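You operate a simulated robot arm through the tools that you are given. There is no shell and no other tool. Be economical: measure what you need, move in short steps, check, and stop when the job is done.

You are at the controls of a simulated robot arm. One attempt, no reset.

Task
Stick number 27 on the white plate with the squeegee.
Fine: lock the jig latch before you press, unlock it after; squeegee and empty sheet go back.

It is judged by the outcome, as a careful person would: the job done as asked, and still so three seconds after it is handed in. It fails if anything else is knocked over, pushed out of place, dropped, spilled or broken. Flat cloth is picked up by pressing the open fingertips on it (5 to 10 N) and closing them slowly along it; thin cloth reads only 2 to 8 mm in the jaws.

Robot
A 7-joint arm with a two-finger parallel gripper, fixed in place. Base frame: the origin is at the foot of the arm, x ahead of it, y to its left, z up. Units: mm, degrees, N and s.
Its first joint turns from -66.0 to 66.0 degrees. Payload 2.4 kg.
Tool frame: the origin (TCP) lies between the finger pads and is the grasp point; the fingertips stand 30 mm ahead of it; z points along the fingers, y is the line along which they close. Largest opening 94 mm; finger width 28, thickness 10; the body of the gripper, 50 by 96 mm, starts 55 mm behind the TCP.
Orientation is that of the tool frame in the base frame, as a unit quaternion [x, y, z, w]. With the fingers straight down and closing along the base's y, the tool's x points along the base's -x, its y along +y and its z along -z.

Tools
- The arm moves only by the tool play_rows. Its argument "plan" is a list that holds one entry, the list of rows, each a list of 7 numbers: the shift along the tool's x, y, z in mm, then the turn, a rotation vector about the tool's x, y, z in degrees, then the finger opening in mm, from 0 to 94. In form: [[[dx, dy, dz, wx, wy, wz, grip], ...]]. A call has 1 to 12 rows; each row shifts and turns the commanded pose from where the row before left it, along the tool's axes as they then stand. A row lasts 0.2 s, in which the tool goes at most 50 mm and 8.6 degrees; a call with a longer step from one row to the next is refused whole, and so is a gripper value outside its range. A pose out of reach is approached as far as the arm can. The call stops where the force on the tool passes 70 N (or 10 N more than at its start, if that is more) or the arm is blocked; 0.2 s more then pass. Each finger travels about 153 mm/s and halts on what it meets, pressing with about 26 N; the grip force reading is that of the motor and also rises with nothing between the fingers. The clock runs only during rows and for 0.2 s after the last one: add rows that do not move to give the fingers time. It gives the time, the measured TCP pose, the force on the tool (base axes), the opening and the grip force at its end, in the units of the frame above (readings bear some noise).
- Cameras (640 x 400 px; columns grow to the right, rows downward): "scene" is fixed at [40.2, 463.4, 1475.8]; the picture's right is [-0.75, -0.66, 0.00], its down [-0.32, 0.36, -0.88] and it looks along [0.57, -0.66, -0.48] (base axes); focal length 367 px, centre (320, 200). "wrist" rides on the gripper at [-37, 0, -58] in the tool frame; the picture's right is [0.00, -1.00, 0.00], its down [0.97, 0.00, -0.24] and it looks along [0.24, 0.00, 0.97] (tool axes); focal length 218 px, centre (320, 200). There is no depth. A picture from a camera that has moved, and an enlarged one, comes with that camera's place and axes in the base frame and with its lens. The place of the scene camera against the robot may be out by one fixed shift of up to 25 mm in any direction.
- camera(camera): a new picture of that camera. It takes no simulated time.
- zoom(camera, box): a new picture of the part [left, top, right, bottom] of that camera's present view, enlarged. It takes no simulated time.
- finish_job(): hands the job in; it is judged then, once.

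Go step by step. Nothing tells you positions but the pictures and the camera data: compare them with the known pose of the tool, close in by small moves and look again before you grip or let go. The budget is 120 turns and 76 pictures, counting those below and the enlarged ones. Unless the task says otherwise, let go and move clear before handing in, and close with one line.

The tools are called after "Call:" as a command line: name --argument value ..., lists and objects as JSON in quotes. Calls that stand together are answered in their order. play_rows: Moves the arm, as the interface text tells. Its arguments: {"type":"object","properties":{"plan":{"type":"array","items":{"type":"array","items":{"type":"array","items":{"type":"number"}}}}},"required":["plan"]} The other tools are called the same way: camera (camera) takes a picture; zoom (camera, box) takes an enlarged picture of a part of a camera's view; finish_job () hands the job in.

At the start:

```text
clock: 0.0
tcp_pos: [301.3, 164.3, 1274.8]
tcp_rot: [0.001, 1.0, 0.0, 0.0]
contact_force: [-0.2, 0.5, 0.0]
finger_gap: 94.0
finger_force: 0.2
```

scene: 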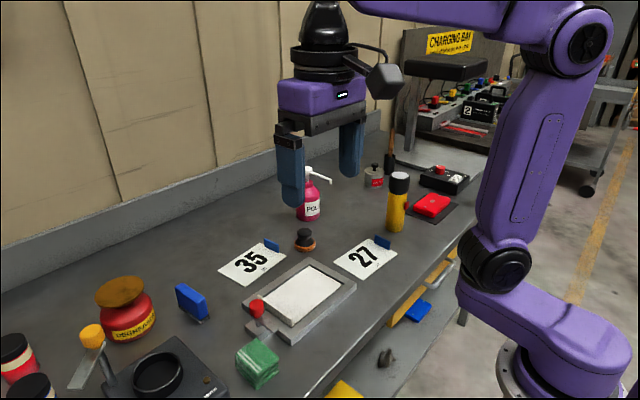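
wrist: 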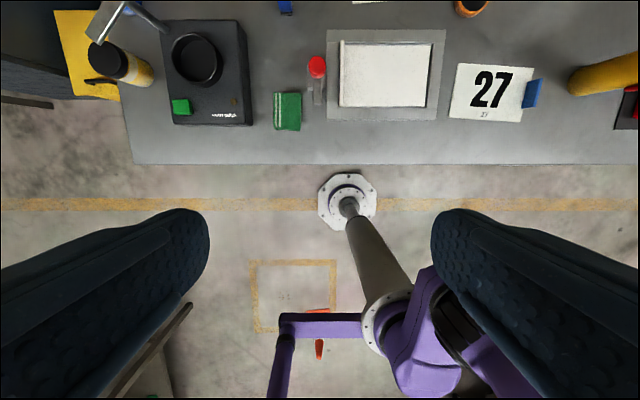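

The bench appears to sit much higher than the stated 290 mm: both cameras together put the plate near z≈940. I'll zoom in to identify the parts and check this before moving.

Call:
zoom --camera "scene" --box '[200, 200, 420, 340]'

Call:
zoom --camera "scene" --box '[60, 260, 300, 400]'

Call:
zoom --camera "wrist" --box '[240, 0, 560, 170]'

```text
2.86 times, centred on (310, 270) of scene
camera zoom: at [40.2, 463.4, 1475.8], right [-0.75, -0.66, 0.0], down [-0.32, 0.36, -0.88], along [0.57, -0.66, -0.48], focal length 1050 px, centre (349, 0)
```

zoom: 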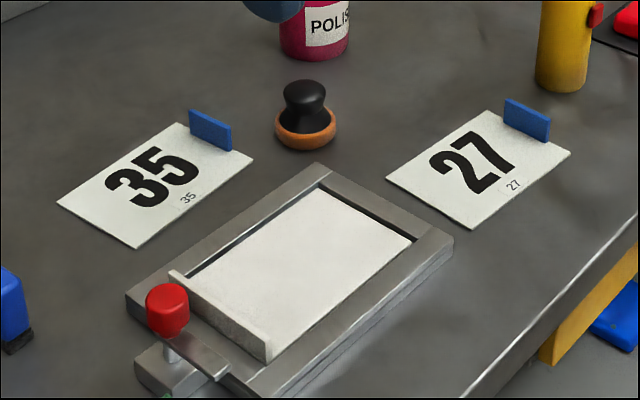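

```text
2.67 times, centred on (180, 330) of scene
camera zoom: at [40.2, 463.4, 1475.8], right [-0.75, -0.66, 0.0], down [-0.32, 0.36, -0.88], along [0.57, -0.66, -0.48], focal length 980 px, centre (693, -147)
```

zoom: 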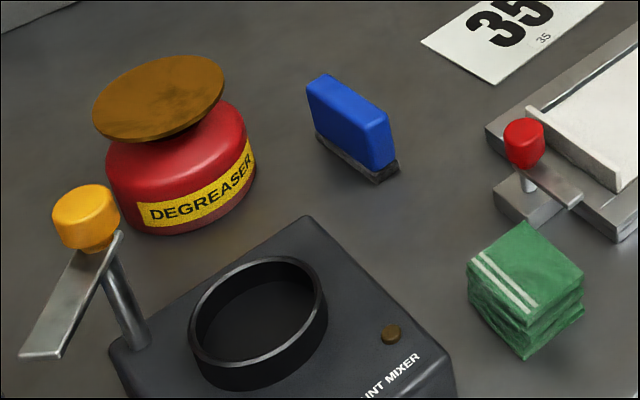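

```text
2.00 times, centred on (400, 85) of wrist
camera zoom: at [338.0, 164.4, 1333.0], right [0.0, -1.0, 0.0], down [-0.97, 0.0, 0.24], along [-0.24, 0.0, -0.97], focal length 436 px, centre (160, 430)
```

zoom: 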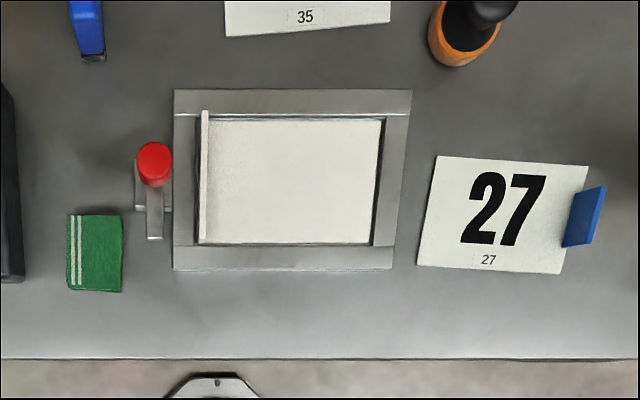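

The blue block with a grey rubber edge is the squeegee, and the red-knobbed lever beside the jig is the latch. I'll move lower over the jig to get a second view for height and scale.

Call:
play_rows --plan '[[[-20, -25, 25, 0, 0, 0, 94], [-20, -25, 25, 0, 0, 0, 94], [-20, -25, 25, 0, 0, 0, 94], [-20, -25, 25, 0, 0, 0, 94], [0, 0, 0, 0, 0, 0, 94]]]'

Call:
camera --camera "wrist"

Call:
camera --camera "scene"

```text
clock: 1.2
tcp_pos: [382.6, 63.8, 1173.3]
tcp_rot: [0.0, 1.0, 0.0, 0.001]
contact_force: [-0.1, -1.7, -0.4]
finger_gap: 94.3
finger_force: 0.0
```

```text
70 pictures are left
camera wrist: at [417.8, 64.2, 1232.0], right [0.0, -1.0, 0.0], down [-0.97, 0.0, 0.24], along [-0.24, 0.0, -0.97], focal length 218 px, centre (320, 200)
```

wrist: 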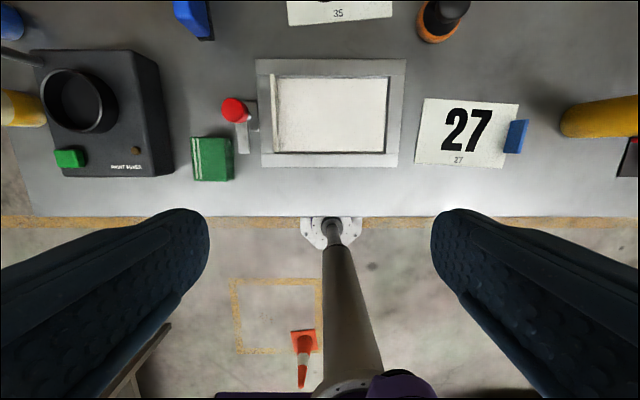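

```text
69 pictures are left
```

scene: 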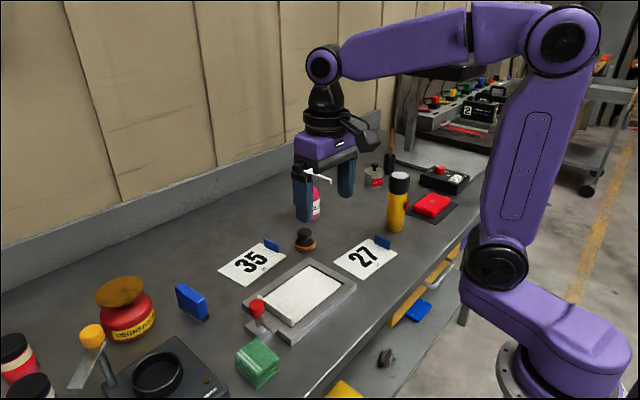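

Two wrist views put the jig top at z≈899, with the frame spanning x 388–532 and y −54–152, so the bench is near 880 and not 290. Next I'll look closely at the latch and squeegee.

Call:
play_rows --plan '[[[-16, 23, 23, 0, 0, 0, 94], [-16, 23, 23, 0, 0, 0, 94], [-16, 23, 23, 0, 0, 0, 94], [-16, 23, 23, 0, 0, 0, 94], [0, 0, 0, 0, 0, 0, 94]]]'

Call:
camera --camera "wrist"

Call:
zoom --camera "scene" --box '[220, 270, 330, 350]'

```text
clock: 2.4
tcp_pos: [446.8, 155.7, 1083.5]
tcp_rot: [0.0, 1.0, 0.0, 0.001]
contact_force: [0.2, 0.0, 0.4]
finger_gap: 94.5
finger_force: 0.1
```

```text
68 pictures are left
camera wrist: at [483.3, 155.5, 1141.6], right [0.0, -1.0, 0.0], down [-0.97, 0.0, 0.24], along [-0.24, 0.0, -0.97], focal length 218 px, centre (320, 200)
```

wrist: 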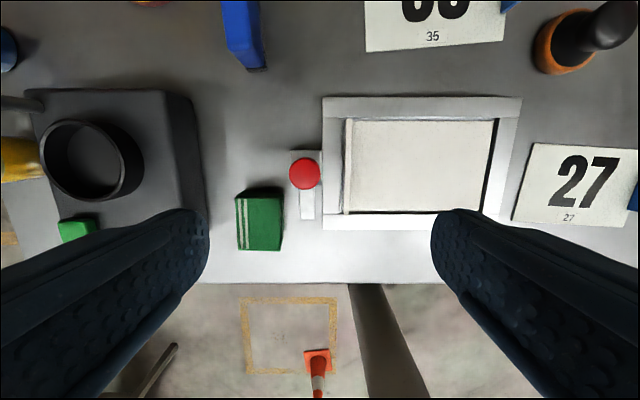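

```text
5.00 times, centred on (275, 310) of scene
camera zoom: at [40.2, 463.4, 1475.8], right [-0.75, -0.66, 0.0], down [-0.32, 0.36, -0.88], along [0.57, -0.66, -0.48], focal length 1837 px, centre (545, -350)
```

zoom: 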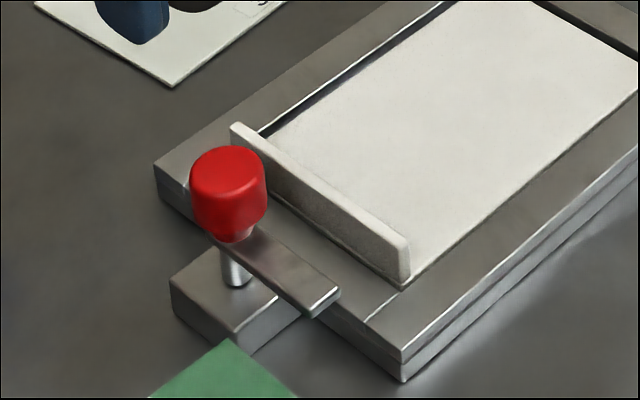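

The latch knob is at about (460, 170), top z≈950, with its lever pointing toward −x; locking should mean swinging it 90° over the frame toward −y. Next I'll look at the tab of sheet 27.

Call:
play_rows --plan '[[[2, -43, 4, 0, 0, 0, 80], [2, -43, 4, 0, 0, 0, 70], [2, -43, 4, 0, 0, 0, 60], [2, -43, 4, 0, 0, 0, 50], [2, -43, 4, 0, 0, 0, 50], [2, -43, 4, 0, 0, 0, 50], [2, -43, 4, 0, 0, 0, 50], [2, -43, 4, 0, 0, 0, 50], [0, 0, 0, 0, 0, 0, 50]]]'

Call:
camera --camera "wrist"

```text
clock: 4.4
tcp_pos: [430.8, -189.3, 1051.8]
tcp_rot: [0.0, 1.0, 0.0, 0.0]
contact_force: [-0.6, -0.3, 0.4]
finger_gap: 49.9
finger_force: 0.0
```

```text
66 pictures are left
camera wrist: at [466.6, -189.0, 1110.2], right [0.0, -1.0, 0.0], down [-0.97, 0.0, 0.24], along [-0.24, 0.0, -0.97], focal length 218 px, centre (320, 200)
```

wrist: 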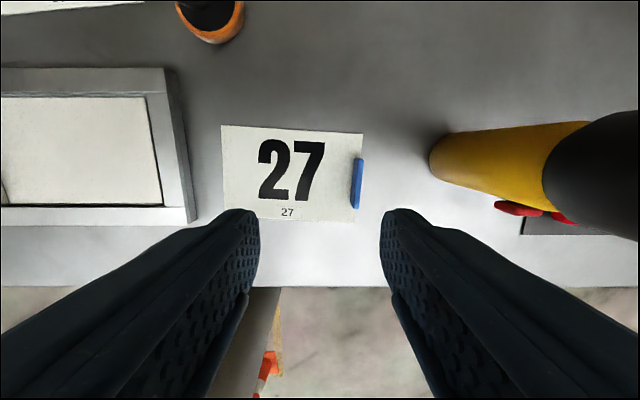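

The bench and sheet are at z≈881, and the tab centre is near (432, −222), yawed about 3°. The yellow bottle's edge is at y≈−307, so I'll come down with a narrow opening and check above the tab.

Call:
play_rows --plan '[[[0, -17, 20, 0, 0, 3.2, 46], [0, -16, 20, 0, 0, 0, 44], [0, 0, 25, 0, 0, 0, 44], [0, 0, 22, 0, 0, 0, 44], [0, 0, 0, 0, 0, 0, 44]]]'

Call:
camera --camera "wrist"

Call:
zoom --camera "scene" --box '[320, 180, 430, 290]'

```text
clock: 5.6
tcp_pos: [427.5, -219.6, 965.1]
tcp_rot: [0.029, 1.0, -0.001, 0.001]
contact_force: [0.9, 0.3, -1.0]
finger_gap: 43.8
finger_force: 0.1
```

```text
65 pictures are left
camera wrist: at [465.7, -222.3, 1022.2], right [-0.06, -1.0, 0.0], down [-0.97, 0.05, 0.24], along [-0.24, 0.01, -0.97], focal length 218 px, centre (320, 200)
```

wrist: 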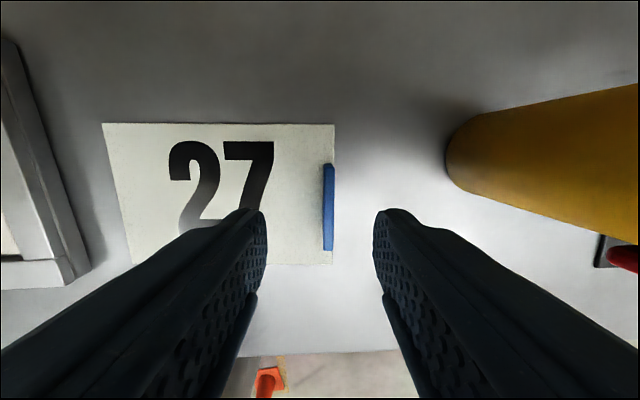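

```text
3.64 times, centred on (375, 235) of scene
camera zoom: at [40.2, 463.4, 1475.8], right [-0.75, -0.66, 0.0], down [-0.32, 0.36, -0.88], along [0.57, -0.66, -0.48], focal length 1336 px, centre (120, 73)
```

zoom: 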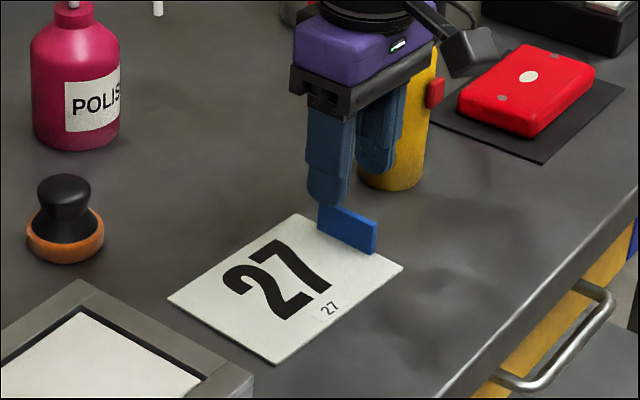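

The tool is aligned with the tab apart from about 4 mm in −y and 5 mm in +x. I'll correct that, lower to just above the sheet, and close.

Call:
play_rows --plan '[[[-5, -4, 10, 0, 0, 0, 44], [0, 0, 15, 0, 0, 0, 44], [0, 0, 12, 0, 0, 0, 44], [0, 0, 8, 0, 0, 0, 44], [0, 0, 0, 0, 0, 0, 44]]]'

Call:
camera --camera "wrist"

```text
clock: 6.8
tcp_pos: [433.7, -224.3, 918.8]
tcp_rot: [0.028, 1.0, 0.0, 0.0]
contact_force: [0.5, -0.1, 0.5]
finger_gap: 44.0
finger_force: 0.0
```

```text
63 pictures are left
camera wrist: at [470.1, -226.6, 976.7], right [-0.06, -1.0, 0.0], down [-0.97, 0.05, 0.24], along [-0.24, 0.01, -0.97], focal length 218 px, centre (320, 200)
```

wrist: 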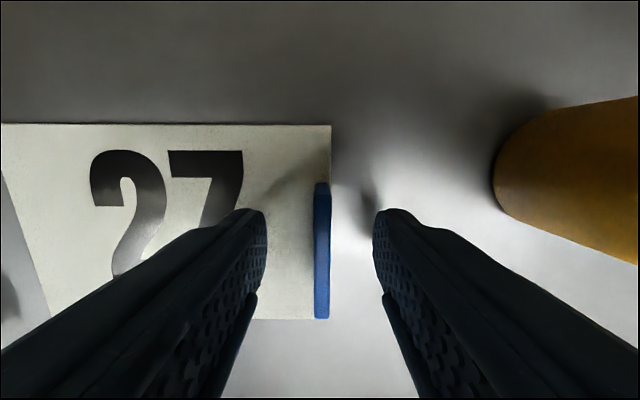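

The tab is centred between the fingers. I'll close now and lift slightly.

Call:
play_rows --plan '[[[0, 0, 0, 0, 0, 0, 30], [0, 0, 0, 0, 0, 0, 16], [0, 0, 0, 0, 0, 0, 6], [0, 0, 0, 0, 0, 0, 0], [0, 0, 0, 0, 0, 0, 0]]]'

Call:
play_rows --plan '[[[0, 0, -15, 0, 0, 0, 0], [0, 0, -25, 0, 0, 0, 0], [0, 0, -30, 0, 0, 0, 0], [0, 0, 0, 0, 0, 0, 0]]]'

Call:
camera --camera "wrist"

Call:
zoom --camera "scene" --box '[220, 180, 430, 320]'

```text
clock: 8.0
tcp_pos: [434.0, -224.8, 918.7]
tcp_rot: [0.028, 1.0, 0.001, 0.001]
contact_force: [-0.7, -0.3, 1.1]
finger_gap: 5.1
finger_force: 25.8
```

```text
clock: 9.0
tcp_pos: [432.9, -224.5, 989.4]
tcp_rot: [0.028, 1.0, 0.0, -0.001]
contact_force: [0.4, -0.7, -0.8]
finger_gap: 4.7
finger_force: 26.2
```

```text
62 pictures are left
camera wrist: at [469.9, -226.7, 1047.7], right [-0.06, -1.0, 0.0], down [-0.97, 0.05, 0.24], along [-0.24, 0.01, -0.97], focal length 218 px, centre (320, 200)
```

wrist: 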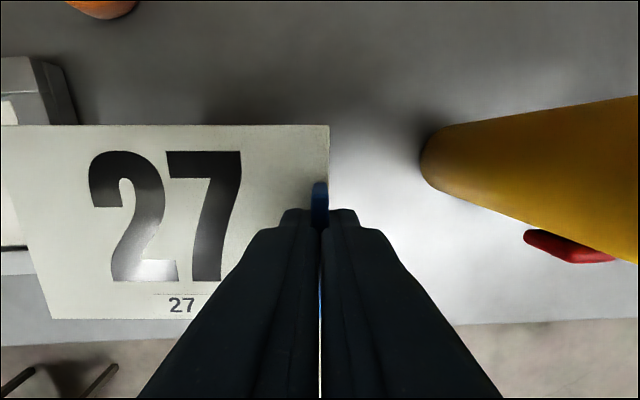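

```text
2.86 times, centred on (325, 250) of scene
camera zoom: at [40.2, 463.4, 1475.8], right [-0.75, -0.66, 0.0], down [-0.32, 0.36, -0.88], along [0.57, -0.66, -0.48], focal length 1050 px, centre (306, 57)
```

zoom: 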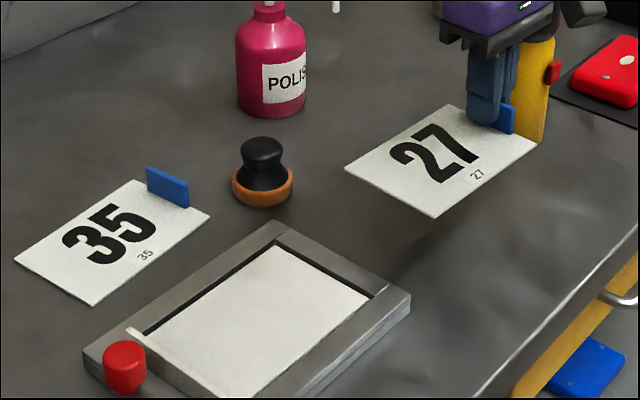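

The sheet is held firm and level. I put the plate surface at x 410–511, y −33–121, so I'll straighten the sheet and carry it over the plate centre.

Call:
play_rows --plan '[[[0, 0, -10, 0, 0, -3.2, 0], [-6, 40.4, 0, 0, 0, 0, 0], [-6, 40.4, 0, 0, 0, 0, 0], [-6, 40.4, 0, 0, 0, 0, 0], [-6, 40.4, 0, 0, 0, 0, 0], [-6, 40.4, 0, 0, 0, 0, 0], [0, 0, 0, 0, 0, 0, 0], [0, 0, 0, 0, 0, 0, 0]]]'

Call:
camera --camera "wrist"

Call:
zoom --camera "scene" --box '[220, 200, 380, 350]'

```text
clock: 10.8
tcp_pos: [463.6, -21.4, 1001.1]
tcp_rot: [0.0, 1.0, 0.0, 0.0]
contact_force: [-0.8, -0.3, 0.0]
finger_gap: 5.0
finger_force: 26.1
```

```text
60 pictures are left
camera wrist: at [500.6, -21.7, 1057.8], right [0.0, -1.0, 0.0], down [-0.97, 0.0, 0.24], along [-0.24, 0.0, -0.97], focal length 218 px, centre (320, 200)
```

wrist: 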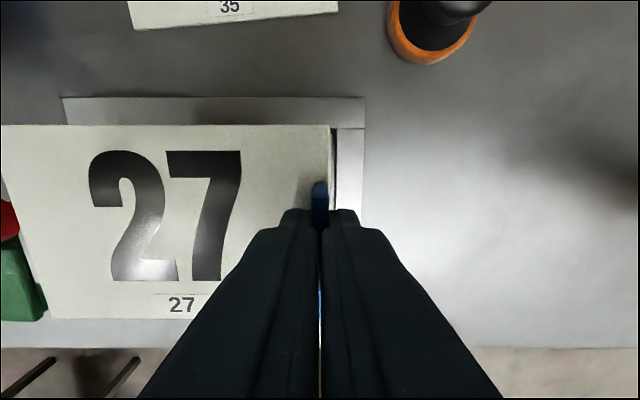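

```text
2.67 times, centred on (300, 275) of scene
camera zoom: at [40.2, 463.4, 1475.8], right [-0.75, -0.66, 0.0], down [-0.32, 0.36, -0.88], along [0.57, -0.66, -0.48], focal length 980 px, centre (373, 0)
```

zoom: 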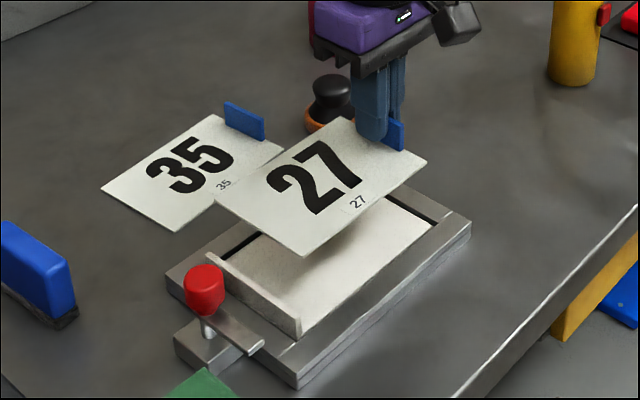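

The sheet is over the plate with roughly 4 mm clearance at each end. I'll nudge it 2 mm in +y, lower it most of the way, and look from the side.

Call:
play_rows --plan '[[[1, 2, 15, 0, 0, 0, 0], [0, 0, 20, 0, 0, 0, 0], [0, 0, 18, 0, 0, 0, 0], [0, 0, 8, 0, 0, 0, 0], [0, 0, 0, 0, 0, 0, 0]]]'

Call:
zoom --camera "scene" --box '[240, 230, 370, 340]'

Call:
camera --camera "wrist"

```text
clock: 12.0
tcp_pos: [462.1, -19.6, 939.0]
tcp_rot: [0.0, 1.0, 0.001, 0.0]
contact_force: [0.3, 0.4, 0.2]
finger_gap: 5.0
finger_force: 26.1
```

```text
3.64 times, centred on (305, 285) of scene
camera zoom: at [40.2, 463.4, 1475.8], right [-0.75, -0.66, 0.0], down [-0.32, 0.36, -0.88], along [0.57, -0.66, -0.48], focal length 1336 px, centre (374, -109)
```

zoom: 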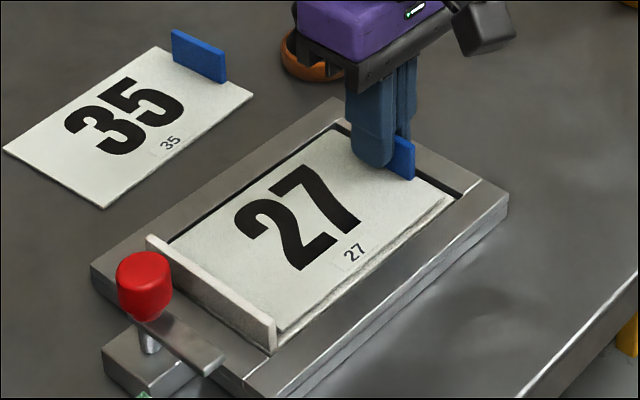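

```text
57 pictures are left
camera wrist: at [499.0, -20.2, 996.1], right [0.0, -1.0, 0.0], down [-0.97, 0.0, 0.24], along [-0.24, 0.0, -0.97], focal length 218 px, centre (320, 200)
```

wrist: 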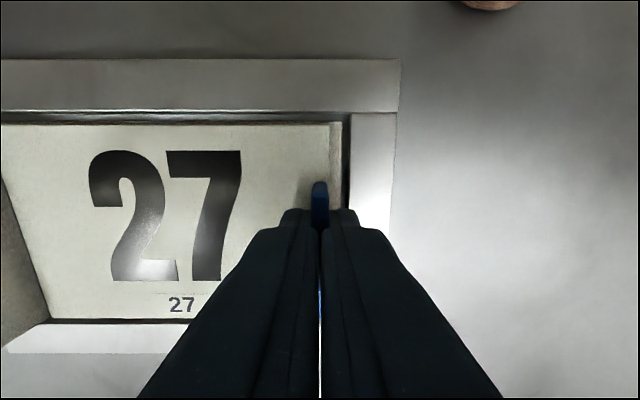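

Placement looks good. I'll lower the last few millimetres in small steps and watch for contact.

Call:
play_rows --plan '[[[0, 0, 2, 0, 0, 0, 0], [0, 0, 2, 0, 0, 0, 0], [0, 0, 0, 0, 0, 0, 0]]]'

Call:
play_rows --plan '[[[0, 0, 1.5, 0, 0, 0, 0], [0, 0, 0, 0, 0, 0, 0]]]'

Call:
play_rows --plan '[[[0, 0, 1.5, 0, 0, 0, 0], [0, 0, 0, 0, 0, 0, 0]]]'

Call:
zoom --camera "scene" --box '[240, 230, 370, 340]'

```text
clock: 12.8
tcp_pos: [463.3, -20.1, 935.8]
tcp_rot: [0.001, 1.0, 0.0, 0.001]
contact_force: [-4.3, 0.7, 25.6]
finger_gap: 4.8
finger_force: 26.1
```

```text
clock: 13.4
tcp_pos: [463.2, -19.6, 934.2]
tcp_rot: [0.0, 1.0, 0.0, 0.002]
contact_force: [-0.5, 2.9, 25.8]
finger_gap: 4.8
finger_force: 25.8
```

```text
clock: 14.0
tcp_pos: [463.7, -21.2, 930.8]
tcp_rot: [0.0, 1.0, 0.0, 0.001]
contact_force: [3.3, 1.2, 26.4]
finger_gap: 5.0
finger_force: 26.3
```

```text
3.64 times, centred on (305, 285) of scene
camera zoom: at [39.9, 463.4, 1475.8], right [-0.75, -0.66, 0.0], down [-0.32, 0.36, -0.88], along [0.57, -0.66, -0.48], focal length 1336 px, centre (374, -109)
```

zoom: 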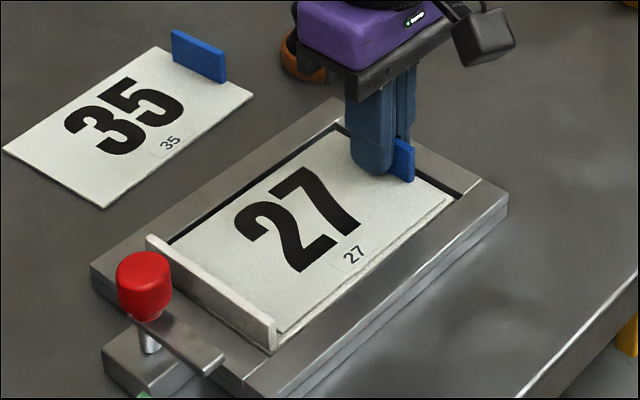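

The sheet is down on the plate and the tab slipped slightly in the grip. I'll release gently and rise.

Call:
play_rows --plan '[[[0, 0, -0.5, 0, 0, 0, 7], [0, 0, 0, 0, 0, 0, 10], [0, 0, 0, 0, 0, 0, 16], [0, 0, 0, 0, 0, 0, 20], [0, 0, -15, 0, 0, 0, 20], [0, 0, -30, 0, 0, 0, 20], [0, 0, -40, 0, 0, 0, 30], [0, 0, -40, 0, 0, 0, 50], [-5, 40, 0, 0, 0, 0, 70], [-5, 40, 0, 0, 0, 0, 80], [0, 0, 0, 0, 0, 0, 80]]]'

Call:
camera --camera "wrist"

```text
clock: 16.4
tcp_pos: [472.7, 59.2, 1056.5]
tcp_rot: [-0.001, 1.0, 0.0, 0.0]
contact_force: [-0.8, -0.5, 0.0]
finger_gap: 80.0
finger_force: 0.0
```

```text
55 pictures are left
camera wrist: at [510.0, 59.1, 1114.7], right [0.0, -1.0, 0.0], down [-0.97, 0.0, 0.24], along [-0.24, 0.0, -0.97], focal length 218 px, centre (320, 200)
```

wrist: 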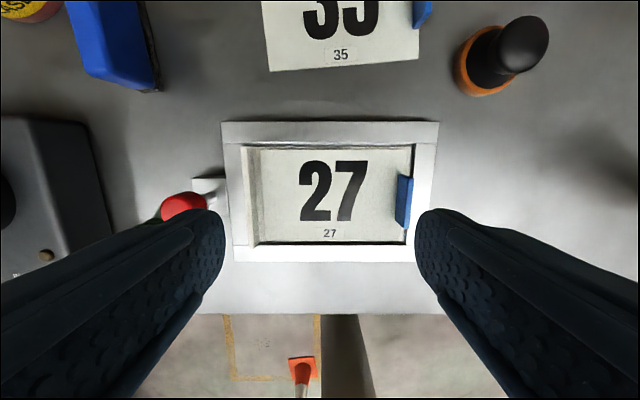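

The sheet sits nicely on the plate. Next is the latch: I'll move above the red knob.

Call:
play_rows --plan '[[[4, 37, 0, 0, 0, 0, 60], [4, 37, 10, 0, 0, 0, 50], [4, 36, 20, 0, 0, 0, 44], [0, 0, 20, 0, 0, 0, 44], [0, 0, 0, 0, 0, 0, 44]]]'

Call:
camera --camera "wrist"

Call:
zoom --camera "scene" --box '[210, 230, 340, 350]'

```text
clock: 17.6
tcp_pos: [460.5, 170.1, 1005.0]
tcp_rot: [0.0, 1.0, 0.0, 0.0]
contact_force: [0.6, -0.2, -0.4]
finger_gap: 44.0
finger_force: 0.1
```

```text
54 pictures are left
camera wrist: at [497.1, 169.0, 1063.6], right [0.0, -1.0, 0.0], down [-0.97, 0.0, 0.24], along [-0.24, 0.0, -0.97], focal length 218 px, centre (320, 200)
```

wrist: 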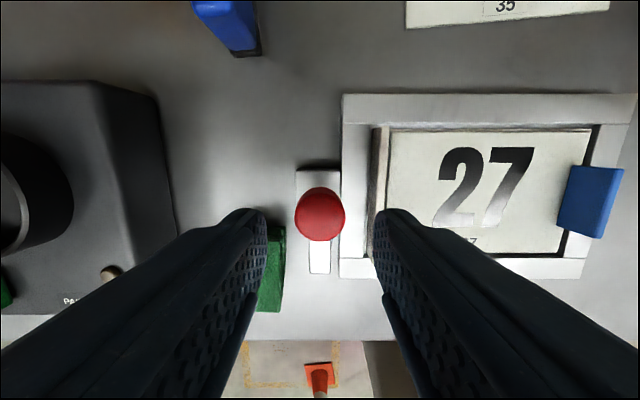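

```text
3.33 times, centred on (275, 290) of scene
camera zoom: at [40.1, 463.4, 1475.8], right [-0.75, -0.66, 0.0], down [-0.32, 0.36, -0.88], along [0.57, -0.66, -0.48], focal length 1225 px, centre (470, -100)
```

zoom: 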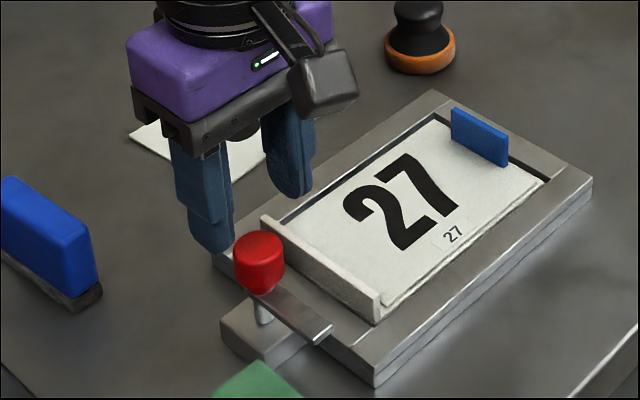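

The knob is centred under the tool, and the lever at z≈927 appears to clear the lip at about 918. I'll go down and grip the knob.

Call:
play_rows --plan '[[[-1, 0, 15, 0, 0, 0, 44], [0, 0, 15, 0, 0, 0, 44], [0, 0, 14, 0, 0, 0, 44], [0, 0, 0, 0, 0, 0, 38], [0, 0, 0, 0, 0, 0, 30], [0, 0, 0, 0, 0, 0, 24], [0, 0, 0, 0, 0, 0, 15], [0, 0, 0, 0, 0, 0, 15]]]'

Call:
zoom --camera "scene" --box '[210, 230, 340, 350]'

```text
clock: 19.4
tcp_pos: [460.7, 169.5, 962.5]
tcp_rot: [0.0, 1.0, -0.001, 0.0]
contact_force: [0.9, 0.6, -4.0]
finger_gap: 27.5
finger_force: 45.2
```

```text
3.33 times, centred on (275, 290) of scene
camera zoom: at [40.2, 463.4, 1475.8], right [-0.75, -0.66, 0.0], down [-0.32, 0.36, -0.88], along [0.57, -0.66, -0.48], focal length 1225 px, centre (470, -100)
```

zoom: 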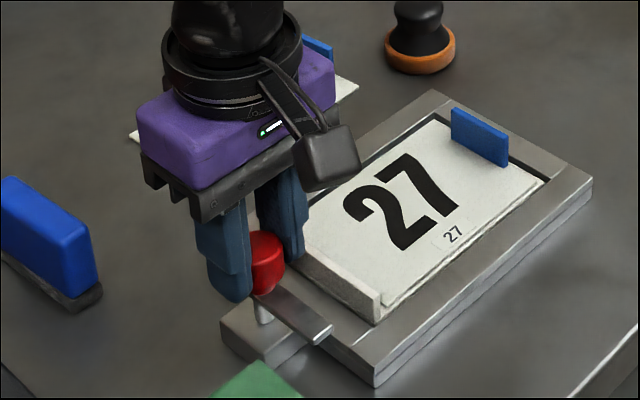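

The knob is gripped at 27.5 mm. I'll turn it about 43° toward the frame and check.

Call:
play_rows --plan '[[[0, 0, 0, 0, 0, -6, 15], [0, 0, 0, 0, 0, -7.5, 15], [0, 0, 0, 0, 0, -7.5, 15], [0, 0, 0, 0, 0, -7.5, 15], [0, 0, 0, 0, 0, -7.5, 15], [0, 0, 0, 0, 0, -7, 15], [0, 0, 0, 0, 0, 0, 15]]]'

Call:
zoom --camera "scene" --box '[210, 230, 340, 350]'

```text
clock: 21.0
tcp_pos: [461.0, 170.4, 963.3]
tcp_rot: [-0.369, 0.929, 0.0, -0.001]
contact_force: [-2.6, 7.1, -13.1]
finger_gap: 27.2
finger_force: 45.1
```

```text
3.33 times, centred on (275, 290) of scene
camera zoom: at [40.3, 463.6, 1475.7], right [-0.75, -0.66, 0.0], down [-0.32, 0.36, -0.88], along [0.57, -0.66, -0.48], focal length 1225 px, centre (470, -100)
```

zoom: 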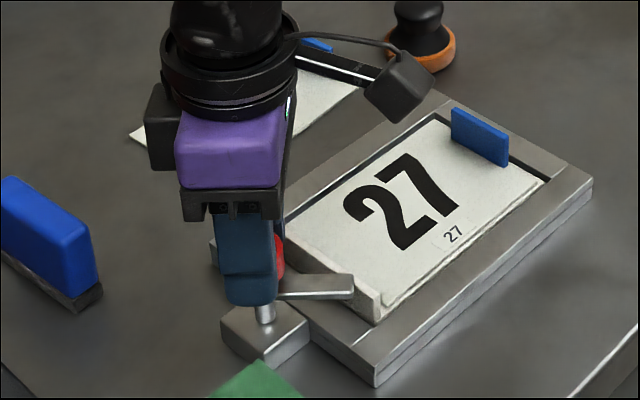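

The lever is swinging above the lip as expected, so I'll finish the quarter turn.

Call:
play_rows --plan '[[[0, 0, 0, 0, 0, -7.5, 15], [0, 0, 0, 0, 0, -7.5, 15], [0, 0, 0, 0, 0, -7.5, 15], [0, 0, 0, 0, 0, -7.5, 15], [0, 0, 0, 0, 0, -7.5, 15], [0, 0, 0, 0, 0, -7.5, 15], [0, 0, 0, 0, 0, -2, 15], [0, 0, 0, 0, 0, 0, 15]]]'

Call:
zoom --camera "scene" --box '[210, 230, 340, 350]'

```text
clock: 22.8
tcp_pos: [460.1, 170.6, 962.7]
tcp_rot: [0.708, -0.706, 0.0, 0.001]
contact_force: [-16.3, 18.4, -4.2]
finger_gap: 27.5
finger_force: 44.8
```

```text
3.33 times, centred on (275, 290) of scene
camera zoom: at [39.8, 463.9, 1475.6], right [-0.75, -0.66, 0.0], down [-0.32, 0.36, -0.88], along [0.57, -0.66, -0.48], focal length 1225 px, centre (470, -100)
```

zoom: 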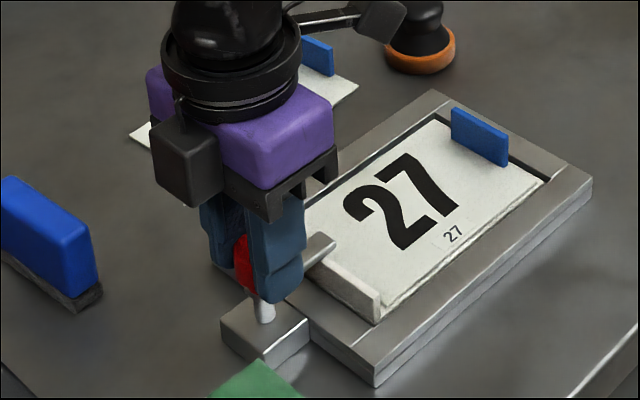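

The lever now lies across the lip. I'll release, rise and verify from above.

Call:
play_rows --plan '[[[0, 0, 0, 0, 0, 0, 30], [0, 0, 0, 0, 0, 0, 40], [0, 0, 0, 0, 0, 0, 46], [0, 0, -25, 0, 0, 0, 46], [0, 0, -40, 0, 0, 0, 46], [0, 0, -40, 0, 0, 0, 46], [0, 0, 0, 0, 0, 0, 46]]]'

Call:
camera --camera "wrist"

Call:
zoom --camera "scene" --box '[160, 230, 340, 350]'

```text
clock: 24.4
tcp_pos: [462.5, 169.1, 1067.8]
tcp_rot: [0.707, -0.707, 0.0, 0.0]
contact_force: [-0.2, 0.0, 0.0]
finger_gap: 45.7
finger_force: 0.1
```

```text
49 pictures are left
camera wrist: at [461.2, 206.4, 1125.9], right [1.0, 0.0, 0.0], down [0.0, -0.97, 0.24], along [0.0, -0.24, -0.97], focal length 218 px, centre (320, 200)
```

wrist: 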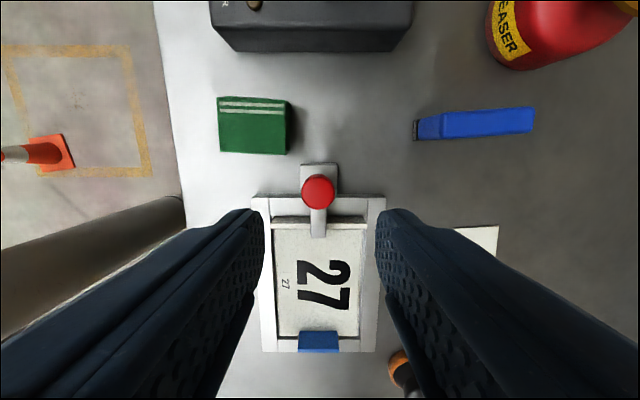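

```text
3.33 times, centred on (250, 290) of scene
camera zoom: at [40.2, 463.4, 1475.8], right [-0.75, -0.66, 0.0], down [-0.32, 0.36, -0.88], along [0.57, -0.66, -0.48], focal length 1225 px, centre (553, -100)
```

zoom: 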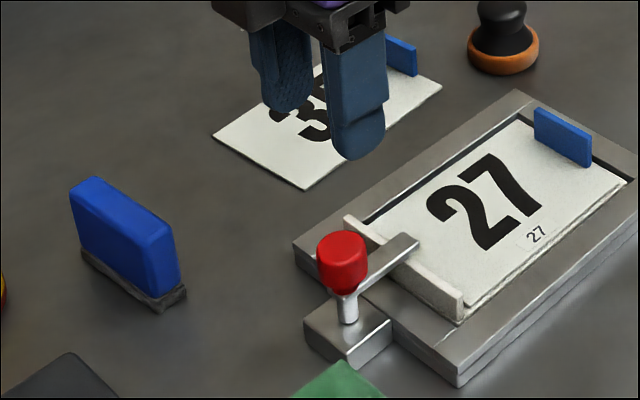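

The latch is locked over the lip. The squeegee stands with its blade down at about (601, 223), 75 mm long in x and 52 mm tall. I'll turn the wrist back first.

Call:
play_rows --plan '[[[0, 0, -10, 0, 0, 8.2, 46], [0, 0, 0, 0, 0, 8.2, 46], [0, 0, 0, 0, 0, 8.2, 46], [0, 0, 0, 0, 0, 8.2, 46], [0, 0, 0, 0, 0, 8.2, 46], [0, 0, 0, 0, 0, 8.2, 46], [0, 0, 0, 0, 0, 8.2, 46], [0, 0, 0, 0, 0, 8.2, 46], [0, 0, 0, 0, 0, 8.2, 46], [0, 0, 0, 0, 0, 8.2, 46], [0, 0, 0, 0, 0, 8, 46]]]'

Call:
play_rows --plan '[[[-30, 15, 0, 0, 0, 0, 46], [-30, 15, 0, 0, 0, 0, 46], [-30, 15, 0, 0, 0, 0, 46], [-25, 9, 0, 0, 0, 0, 46], [0, 0, 0, 0, 0, 0, 46]]]'

Call:
camera --camera "wrist"

```text
clock: 26.8
tcp_pos: [459.8, 169.0, 1076.5]
tcp_rot: [0.002, 1.0, -0.001, 0.0]
contact_force: [0.0, 0.2, -0.1]
finger_gap: 45.8
finger_force: 0.0
```

```text
clock: 28.0
tcp_pos: [576.0, 223.6, 1076.5]
tcp_rot: [-0.001, 1.0, -0.001, 0.0]
contact_force: [0.4, 0.5, -0.1]
finger_gap: 45.9
finger_force: 0.2
```

```text
47 pictures are left
camera wrist: at [613.0, 224.2, 1135.7], right [0.0, -1.0, 0.0], down [-0.97, 0.0, 0.24], along [-0.24, 0.0, -0.97], focal length 218 px, centre (320, 200)
```

wrist: 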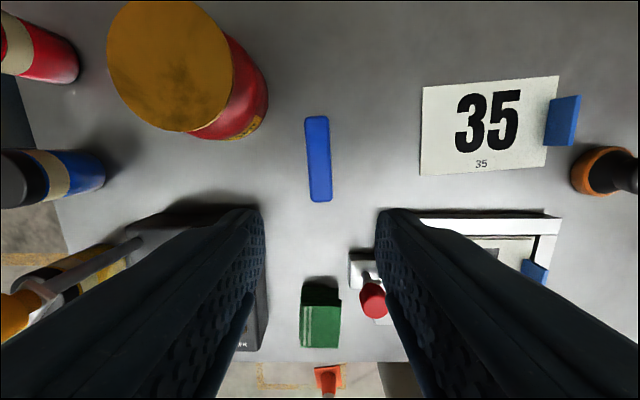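

The squeegee centre is at (599.5, 225) with its top at z≈936 and a 3.3° yaw, and the jar is clear. I'll align and descend partway.

Call:
play_rows --plan '[[[-23.5, 1.5, 0, 0, 0, 0, 46], [0, 0, 30, 0, 0, -3.3, 46], [0, 0, 35, 0, 0, 0, 46], [0, 0, 25, 0, 0, 0, 46], [0, 0, 0, 0, 0, 0, 46]]]'

Call:
camera --camera "wrist"

```text
clock: 29.2
tcp_pos: [600.0, 226.4, 986.6]
tcp_rot: [-0.029, 1.0, 0.0, 0.0]
contact_force: [-0.5, 0.5, 0.0]
finger_gap: 46.1
finger_force: 0.0
```

```text
46 pictures are left
camera wrist: at [635.9, 227.4, 1044.8], right [0.06, -1.0, 0.0], down [-0.97, -0.06, 0.24], along [-0.24, -0.01, -0.97], focal length 218 px, centre (320, 200)
```

wrist: 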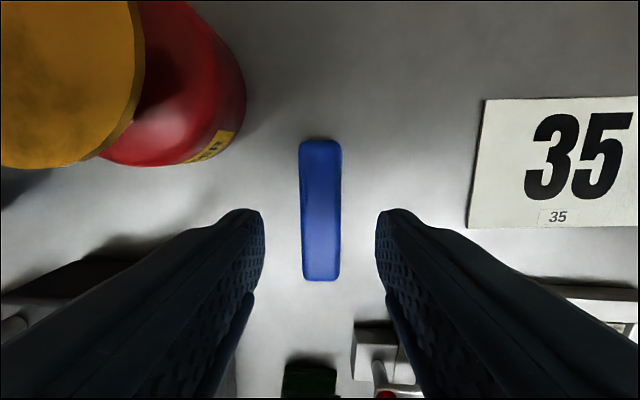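

The squeegee is centred. I'll lower to the grasp height and close.

Call:
play_rows --plan '[[[0, 0, 20, 0, 0, 0, 46], [0, 0, 20, 0, 0, 0, 46], [0, 0, 15, 0, 0, 0, 46], [0, 0, 10, 0, 0, 0, 46], [0, 0, 0, 0, 0, 0, 46]]]'

Call:
zoom --camera "scene" --box '[100, 210, 290, 340]'

```text
clock: 30.4
tcp_pos: [599.9, 224.7, 922.9]
tcp_rot: [-0.028, 1.0, 0.0, 0.0]
contact_force: [0.3, -0.3, 1.1]
finger_gap: 45.9
finger_force: 0.0
```

```text
3.08 times, centred on (195, 275) of scene
camera zoom: at [40.2, 463.4, 1475.8], right [-0.75, -0.66, 0.0], down [-0.32, 0.36, -0.88], along [0.57, -0.66, -0.48], focal length 1131 px, centre (705, -31)
```

zoom: 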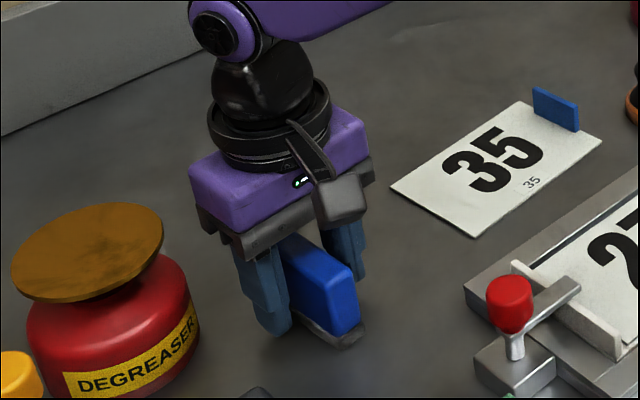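

The fingers straddle the block well, so I'll grip and lift.

Call:
play_rows --plan '[[[0, 0, 0, 0, 0, 0, 34], [0, 0, 0, 0, 0, 0, 26], [0, 0, 0, 0, 0, 0, 18], [0, 0, 0, 0, 0, 0, 5], [0, 0, 0, 0, 0, 0, 5]]]'

Call:
play_rows --plan '[[[0, 0, -10, 0, 0, 0, 5], [0, 0, -20, 0, 0, 0, 5], [0, 0, -30, 0, 0, 0, 5], [0, 0, -40, 0, 0, 0, 5], [0, 0, -30, 0, 0, 3.3, 5], [0, 0, 0, 0, 0, 0, 5]]]'

Call:
zoom --camera "scene" --box '[100, 130, 350, 340]'

```text
clock: 31.6
tcp_pos: [599.8, 225.1, 923.0]
tcp_rot: [-0.029, 1.0, 0.0, -0.001]
contact_force: [0.0, 0.6, 0.4]
finger_gap: 25.8
finger_force: 26.3
```

```text
clock: 33.0
tcp_pos: [599.3, 224.8, 1053.5]
tcp_rot: [-0.001, 1.0, 0.0, 0.0]
contact_force: [-0.6, 0.3, -0.9]
finger_gap: 25.7
finger_force: 25.9
```

```text
1.90 times, centred on (225, 235) of scene
camera zoom: at [40.2, 463.4, 1475.8], right [-0.75, -0.66, 0.0], down [-0.32, 0.36, -0.88], along [0.57, -0.66, -0.48], focal length 700 px, centre (501, 133)
```

zoom: 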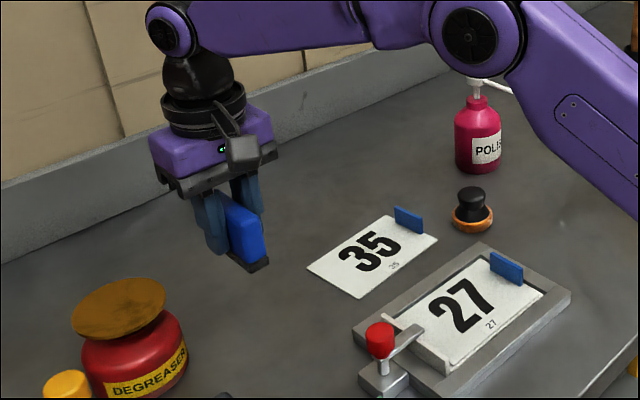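

The squeegee is held with its blade 42 mm below the TCP, so it should touch the sheet at about TCP z 941. I'll move above the right end of the number and stroke toward the lip, which acts as a stop.

Call:
play_rows --plan '[[[22.5, -35.8, 0, 0, 0, 0, 5], [22.5, -35.8, 0, 0, 0, 0, 5], [22.5, -35.8, 0, 0, 0, 0, 5], [22.5, -35.8, 0, 0, 0, 0, 5], [22.5, -35.8, 0, 0, 0, 0, 5], [22.5, -35.8, 0, 0, 0, 0, 5], [0, 0, 30, 0, 0, 0, 5], [0, 0, 40, 0, 0, 0, 5], [0, 0, 25, 0, 0, 0, 5], [0, 0, 0, 0, 0, 0, 5]]]'

Call:
camera --camera "wrist"

Call:
zoom --camera "scene" --box '[220, 200, 380, 340]'

```text
clock: 35.2
tcp_pos: [464.2, 10.1, 957.8]
tcp_rot: [0.0, 1.0, 0.0, 0.001]
contact_force: [0.1, -0.8, -1.3]
finger_gap: 25.6
finger_force: 25.9
```

```text
43 pictures are left
camera wrist: at [501.2, 9.9, 1015.1], right [0.0, -1.0, 0.0], down [-0.97, 0.0, 0.24], along [-0.24, 0.0, -0.97], focal length 218 px, centre (320, 200)
```

wrist: 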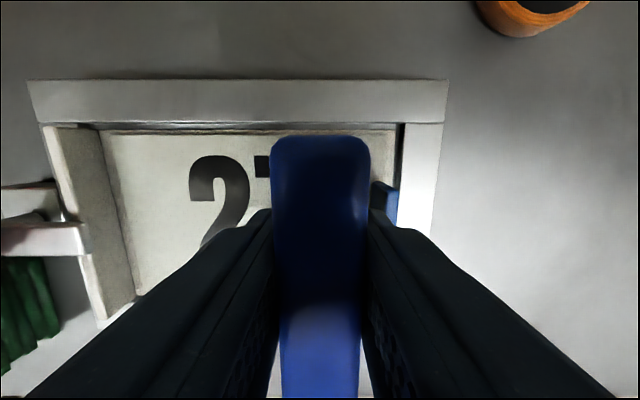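

```text
2.86 times, centred on (300, 270) of scene
camera zoom: at [40.2, 463.4, 1475.8], right [-0.75, -0.66, 0.0], down [-0.32, 0.36, -0.88], along [0.57, -0.66, -0.48], focal length 1050 px, centre (377, 0)
```

zoom: 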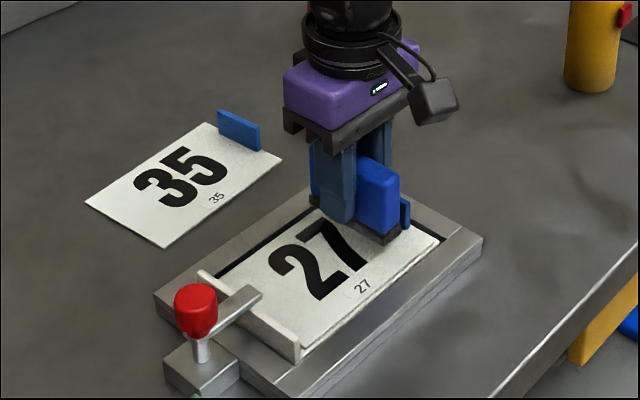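

The squeegee is over the right edge of the digits and clear of the tab. I'll lower until it touches.

Call:
play_rows --plan '[[[0, 0, 8, 0, 0, 0, 5], [0, 0, 6, 0, 0, 0, 5], [0, 0, 0, 0, 0, 0, 5]]]'

Call:
play_rows --plan '[[[0, 0, 1.5, 0, 0, 0, 5], [0, 0, 0, 0, 0, 0, 5]]]'

```text
clock: 36.0
tcp_pos: [464.7, 10.1, 943.0]
tcp_rot: [0.0, 1.0, 0.0, 0.0]
contact_force: [0.4, 0.2, -1.1]
finger_gap: 26.1
finger_force: 25.8
```

```text
clock: 36.6
tcp_pos: [464.6, 9.6, 940.0]
tcp_rot: [0.0, 1.0, 0.0, 0.0]
contact_force: [-0.9, -0.8, 8.3]
finger_gap: 25.9
finger_force: 26.0
```

Contact reads 8 N. I'll press a little more.

Call:
play_rows --plan '[[[0, 0, 0.7, 0, 0, 0, 5], [0, 0, 0, 0, 0, 0, 5]]]'

```text
clock: 37.2
tcp_pos: [464.7, 10.2, 942.1]
tcp_rot: [0.0, 1.0, 0.0, 0.002]
contact_force: [-2.3, -0.8, 22.0]
finger_gap: 25.9
finger_force: 25.9
```

The press is now 22 N. I'll stroke slowly toward the lip.

Call:
play_rows --plan '[[[0, 4, 0, 0, 0, 0, 5], [0, 7, 0, 0, 0, 0, 5], [0, 7, 0, 0, 0, 0, 5], [0, 7, 0, 0, 0, 0, 5], [0, 7, 0, 0, 0, 0, 5], [0, 7, 0, 0, 0, 0, 5], [0, 0, 0, 0, 0, 0, 5]]]'

Call:
zoom --camera "scene" --box '[220, 200, 380, 340]'

```text
clock: 38.8
tcp_pos: [464.4, 48.3, 942.6]
tcp_rot: [0.0, 1.0, 0.0, 0.001]
contact_force: [-0.1, -3.8, 19.5]
finger_gap: 25.9
finger_force: 25.9
```

```text
2.86 times, centred on (300, 270) of scene
camera zoom: at [39.8, 463.2, 1475.8], right [-0.75, -0.66, 0.0], down [-0.32, 0.36, -0.88], along [0.57, -0.66, -0.48], focal length 1050 px, centre (377, 0)
```

zoom: 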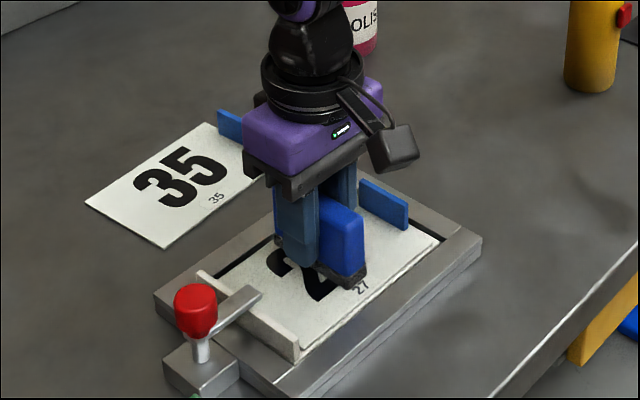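

The stroke is going well at about 20 N and the sheet isn't shifting, so I'll continue to just short of the lip.

Call:
play_rows --plan '[[[0, 7, 0, 0, 0, 0, 5], [0, 7, 0, 0, 0, 0, 5], [0, 7, 0, 0, 0, 0, 5], [0, 7, 0, 0, 0, 0, 5], [0, 7, 0, 0, 0, 0, 5], [0, 7, 0, 0, 0, 0, 5], [0, 0, 0, 0, 0, 0, 5]]]'

Call:
zoom --camera "scene" --box '[220, 200, 380, 340]'

```text
clock: 40.4
tcp_pos: [464.5, 91.5, 942.0]
tcp_rot: [0.0, 1.0, 0.0, 0.0]
contact_force: [-1.1, -3.6, 13.1]
finger_gap: 25.9
finger_force: 25.6
```

```text
2.86 times, centred on (300, 270) of scene
camera zoom: at [39.9, 463.2, 1475.8], right [-0.75, -0.66, 0.0], down [-0.32, 0.36, -0.88], along [0.57, -0.66, -0.48], focal length 1050 px, centre (377, 0)
```

zoom: 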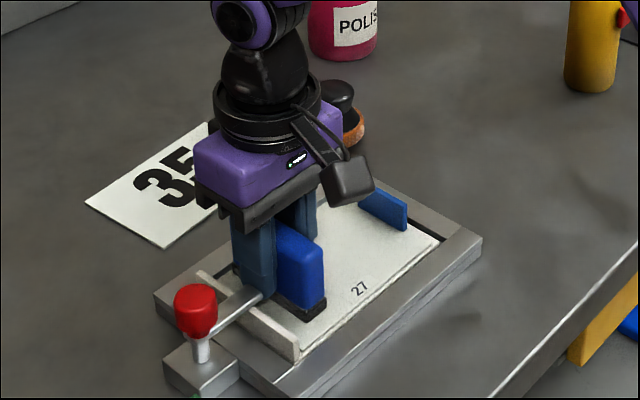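

The big 27 has disappeared from the sheet behind the blade, so it is transferring. I'll lift off and look.

Call:
play_rows --plan '[[[0, 0, -5, 0, 0, 0, 5], [0, -5, -20, 0, 0, 0, 5], [0, -10, -35, 0, 0, 0, 5], [-10, -10, -45, 0, 0, 0, 5], [0, 0, 0, 0, 0, 0, 5]]]'

Call:
zoom --camera "scene" --box '[220, 200, 380, 340]'

Call:
camera --camera "wrist"

```text
clock: 41.6
tcp_pos: [475.0, 66.3, 1045.3]
tcp_rot: [0.0, 1.0, 0.0, 0.0]
contact_force: [-1.3, 0.4, -1.0]
finger_gap: 25.9
finger_force: 25.9
```

```text
2.86 times, centred on (300, 270) of scene
camera zoom: at [40.2, 463.3, 1475.8], right [-0.75, -0.66, 0.0], down [-0.32, 0.36, -0.88], along [0.57, -0.66, -0.48], focal length 1050 px, centre (377, 0)
```

zoom: 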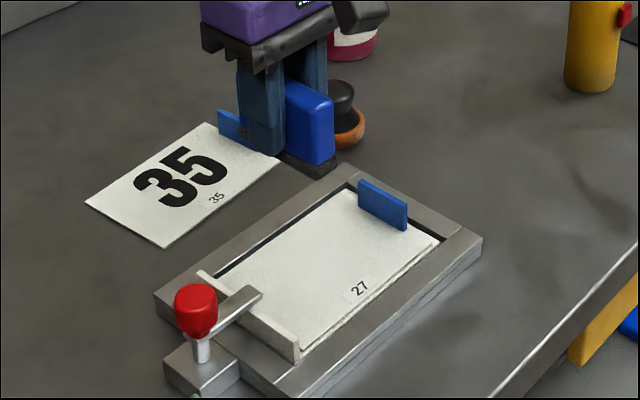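

```text
38 pictures are left
camera wrist: at [512.1, 66.6, 1104.5], right [0.0, -1.0, 0.0], down [-0.97, 0.0, 0.24], along [-0.24, 0.0, -0.97], focal length 218 px, centre (320, 200)
```

wrist: 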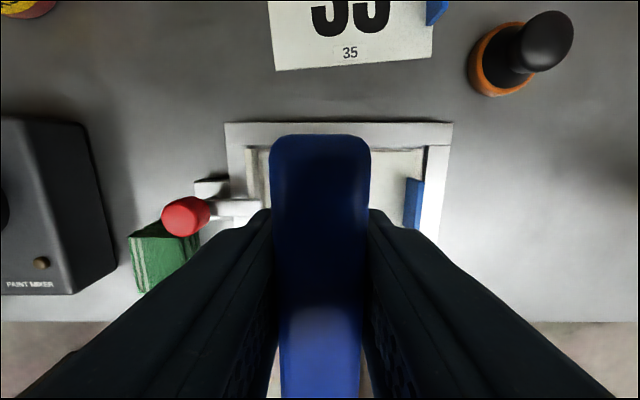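

The number is fully transferred. I'll carry the squeegee back to its original spot at (599.8, 225.1) with the same yaw.

Call:
play_rows --plan '[[[-25, 31.8, -1, 0, 0, 0, 5], [-25, 31.8, 0, 0, 0, 0, 5], [-25, 31.8, 0, 0, 0, 0, 5], [-25, 31.8, 0, 0, 0, 0, 5], [-25, 31.8, 0, 0, 0, 0, 5], [0, 0, 30, 0, 0, -3.3, 5], [0, 0, 40, 0, 0, 0, 5], [0, 0, 35, 0, 0, 0, 5], [0, 0, 10, 0, 0, 0, 5], [0, 0, 0, 0, 0, 0, 5]]]'

Call:
zoom --camera "scene" --box '[100, 210, 290, 340]'

```text
clock: 43.8
tcp_pos: [600.9, 224.5, 932.5]
tcp_rot: [-0.029, 1.0, 0.0, 0.001]
contact_force: [-0.7, 0.0, -1.5]
finger_gap: 25.9
finger_force: 26.1
```

```text
3.08 times, centred on (195, 275) of scene
camera zoom: at [40.2, 463.4, 1475.8], right [-0.75, -0.66, 0.0], down [-0.32, 0.36, -0.88], along [0.57, -0.66, -0.48], focal length 1131 px, centre (705, -31)
```

zoom: 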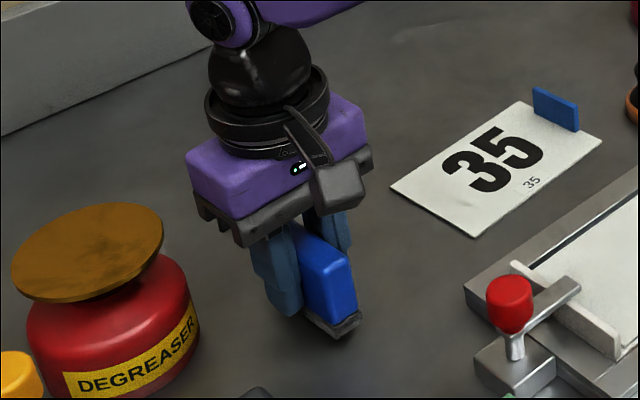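

The squeegee is about 9 mm above its spot. I'll lower it until I feel the bench.

Call:
play_rows --plan '[[[0, 0, 4, 0, 0, 0, 5], [0, 0, 3, 0, 0, 0, 5], [0, 0, 0, 0, 0, 0, 5]]]'

Call:
play_rows --plan '[[[0, 0, 1.5, 0, 0, 0, 5], [0, 0, 0, 0, 0, 0, 5]]]'

```text
clock: 44.6
tcp_pos: [599.9, 224.6, 925.3]
tcp_rot: [-0.028, 1.0, 0.0, 0.0]
contact_force: [0.4, -0.6, -1.5]
finger_gap: 25.9
finger_force: 26.2
```

```text
clock: 45.2
tcp_pos: [598.9, 223.9, 923.6]
tcp_rot: [-0.029, 1.0, 0.0, 0.0]
contact_force: [0.5, -0.3, -1.2]
finger_gap: 26.1
finger_force: 26.1
```

Call:
play_rows --plan '[[[0, 0, 0.8, 0, 0, 0, 5], [0, 0, 0, 0, 0, 0, 5]]]'

```text
clock: 45.8
tcp_pos: [599.1, 225.3, 923.0]
tcp_rot: [-0.029, 1.0, 0.0, 0.0]
contact_force: [-0.3, 0.3, -1.0]
finger_gap: 25.5
finger_force: 26.2
```

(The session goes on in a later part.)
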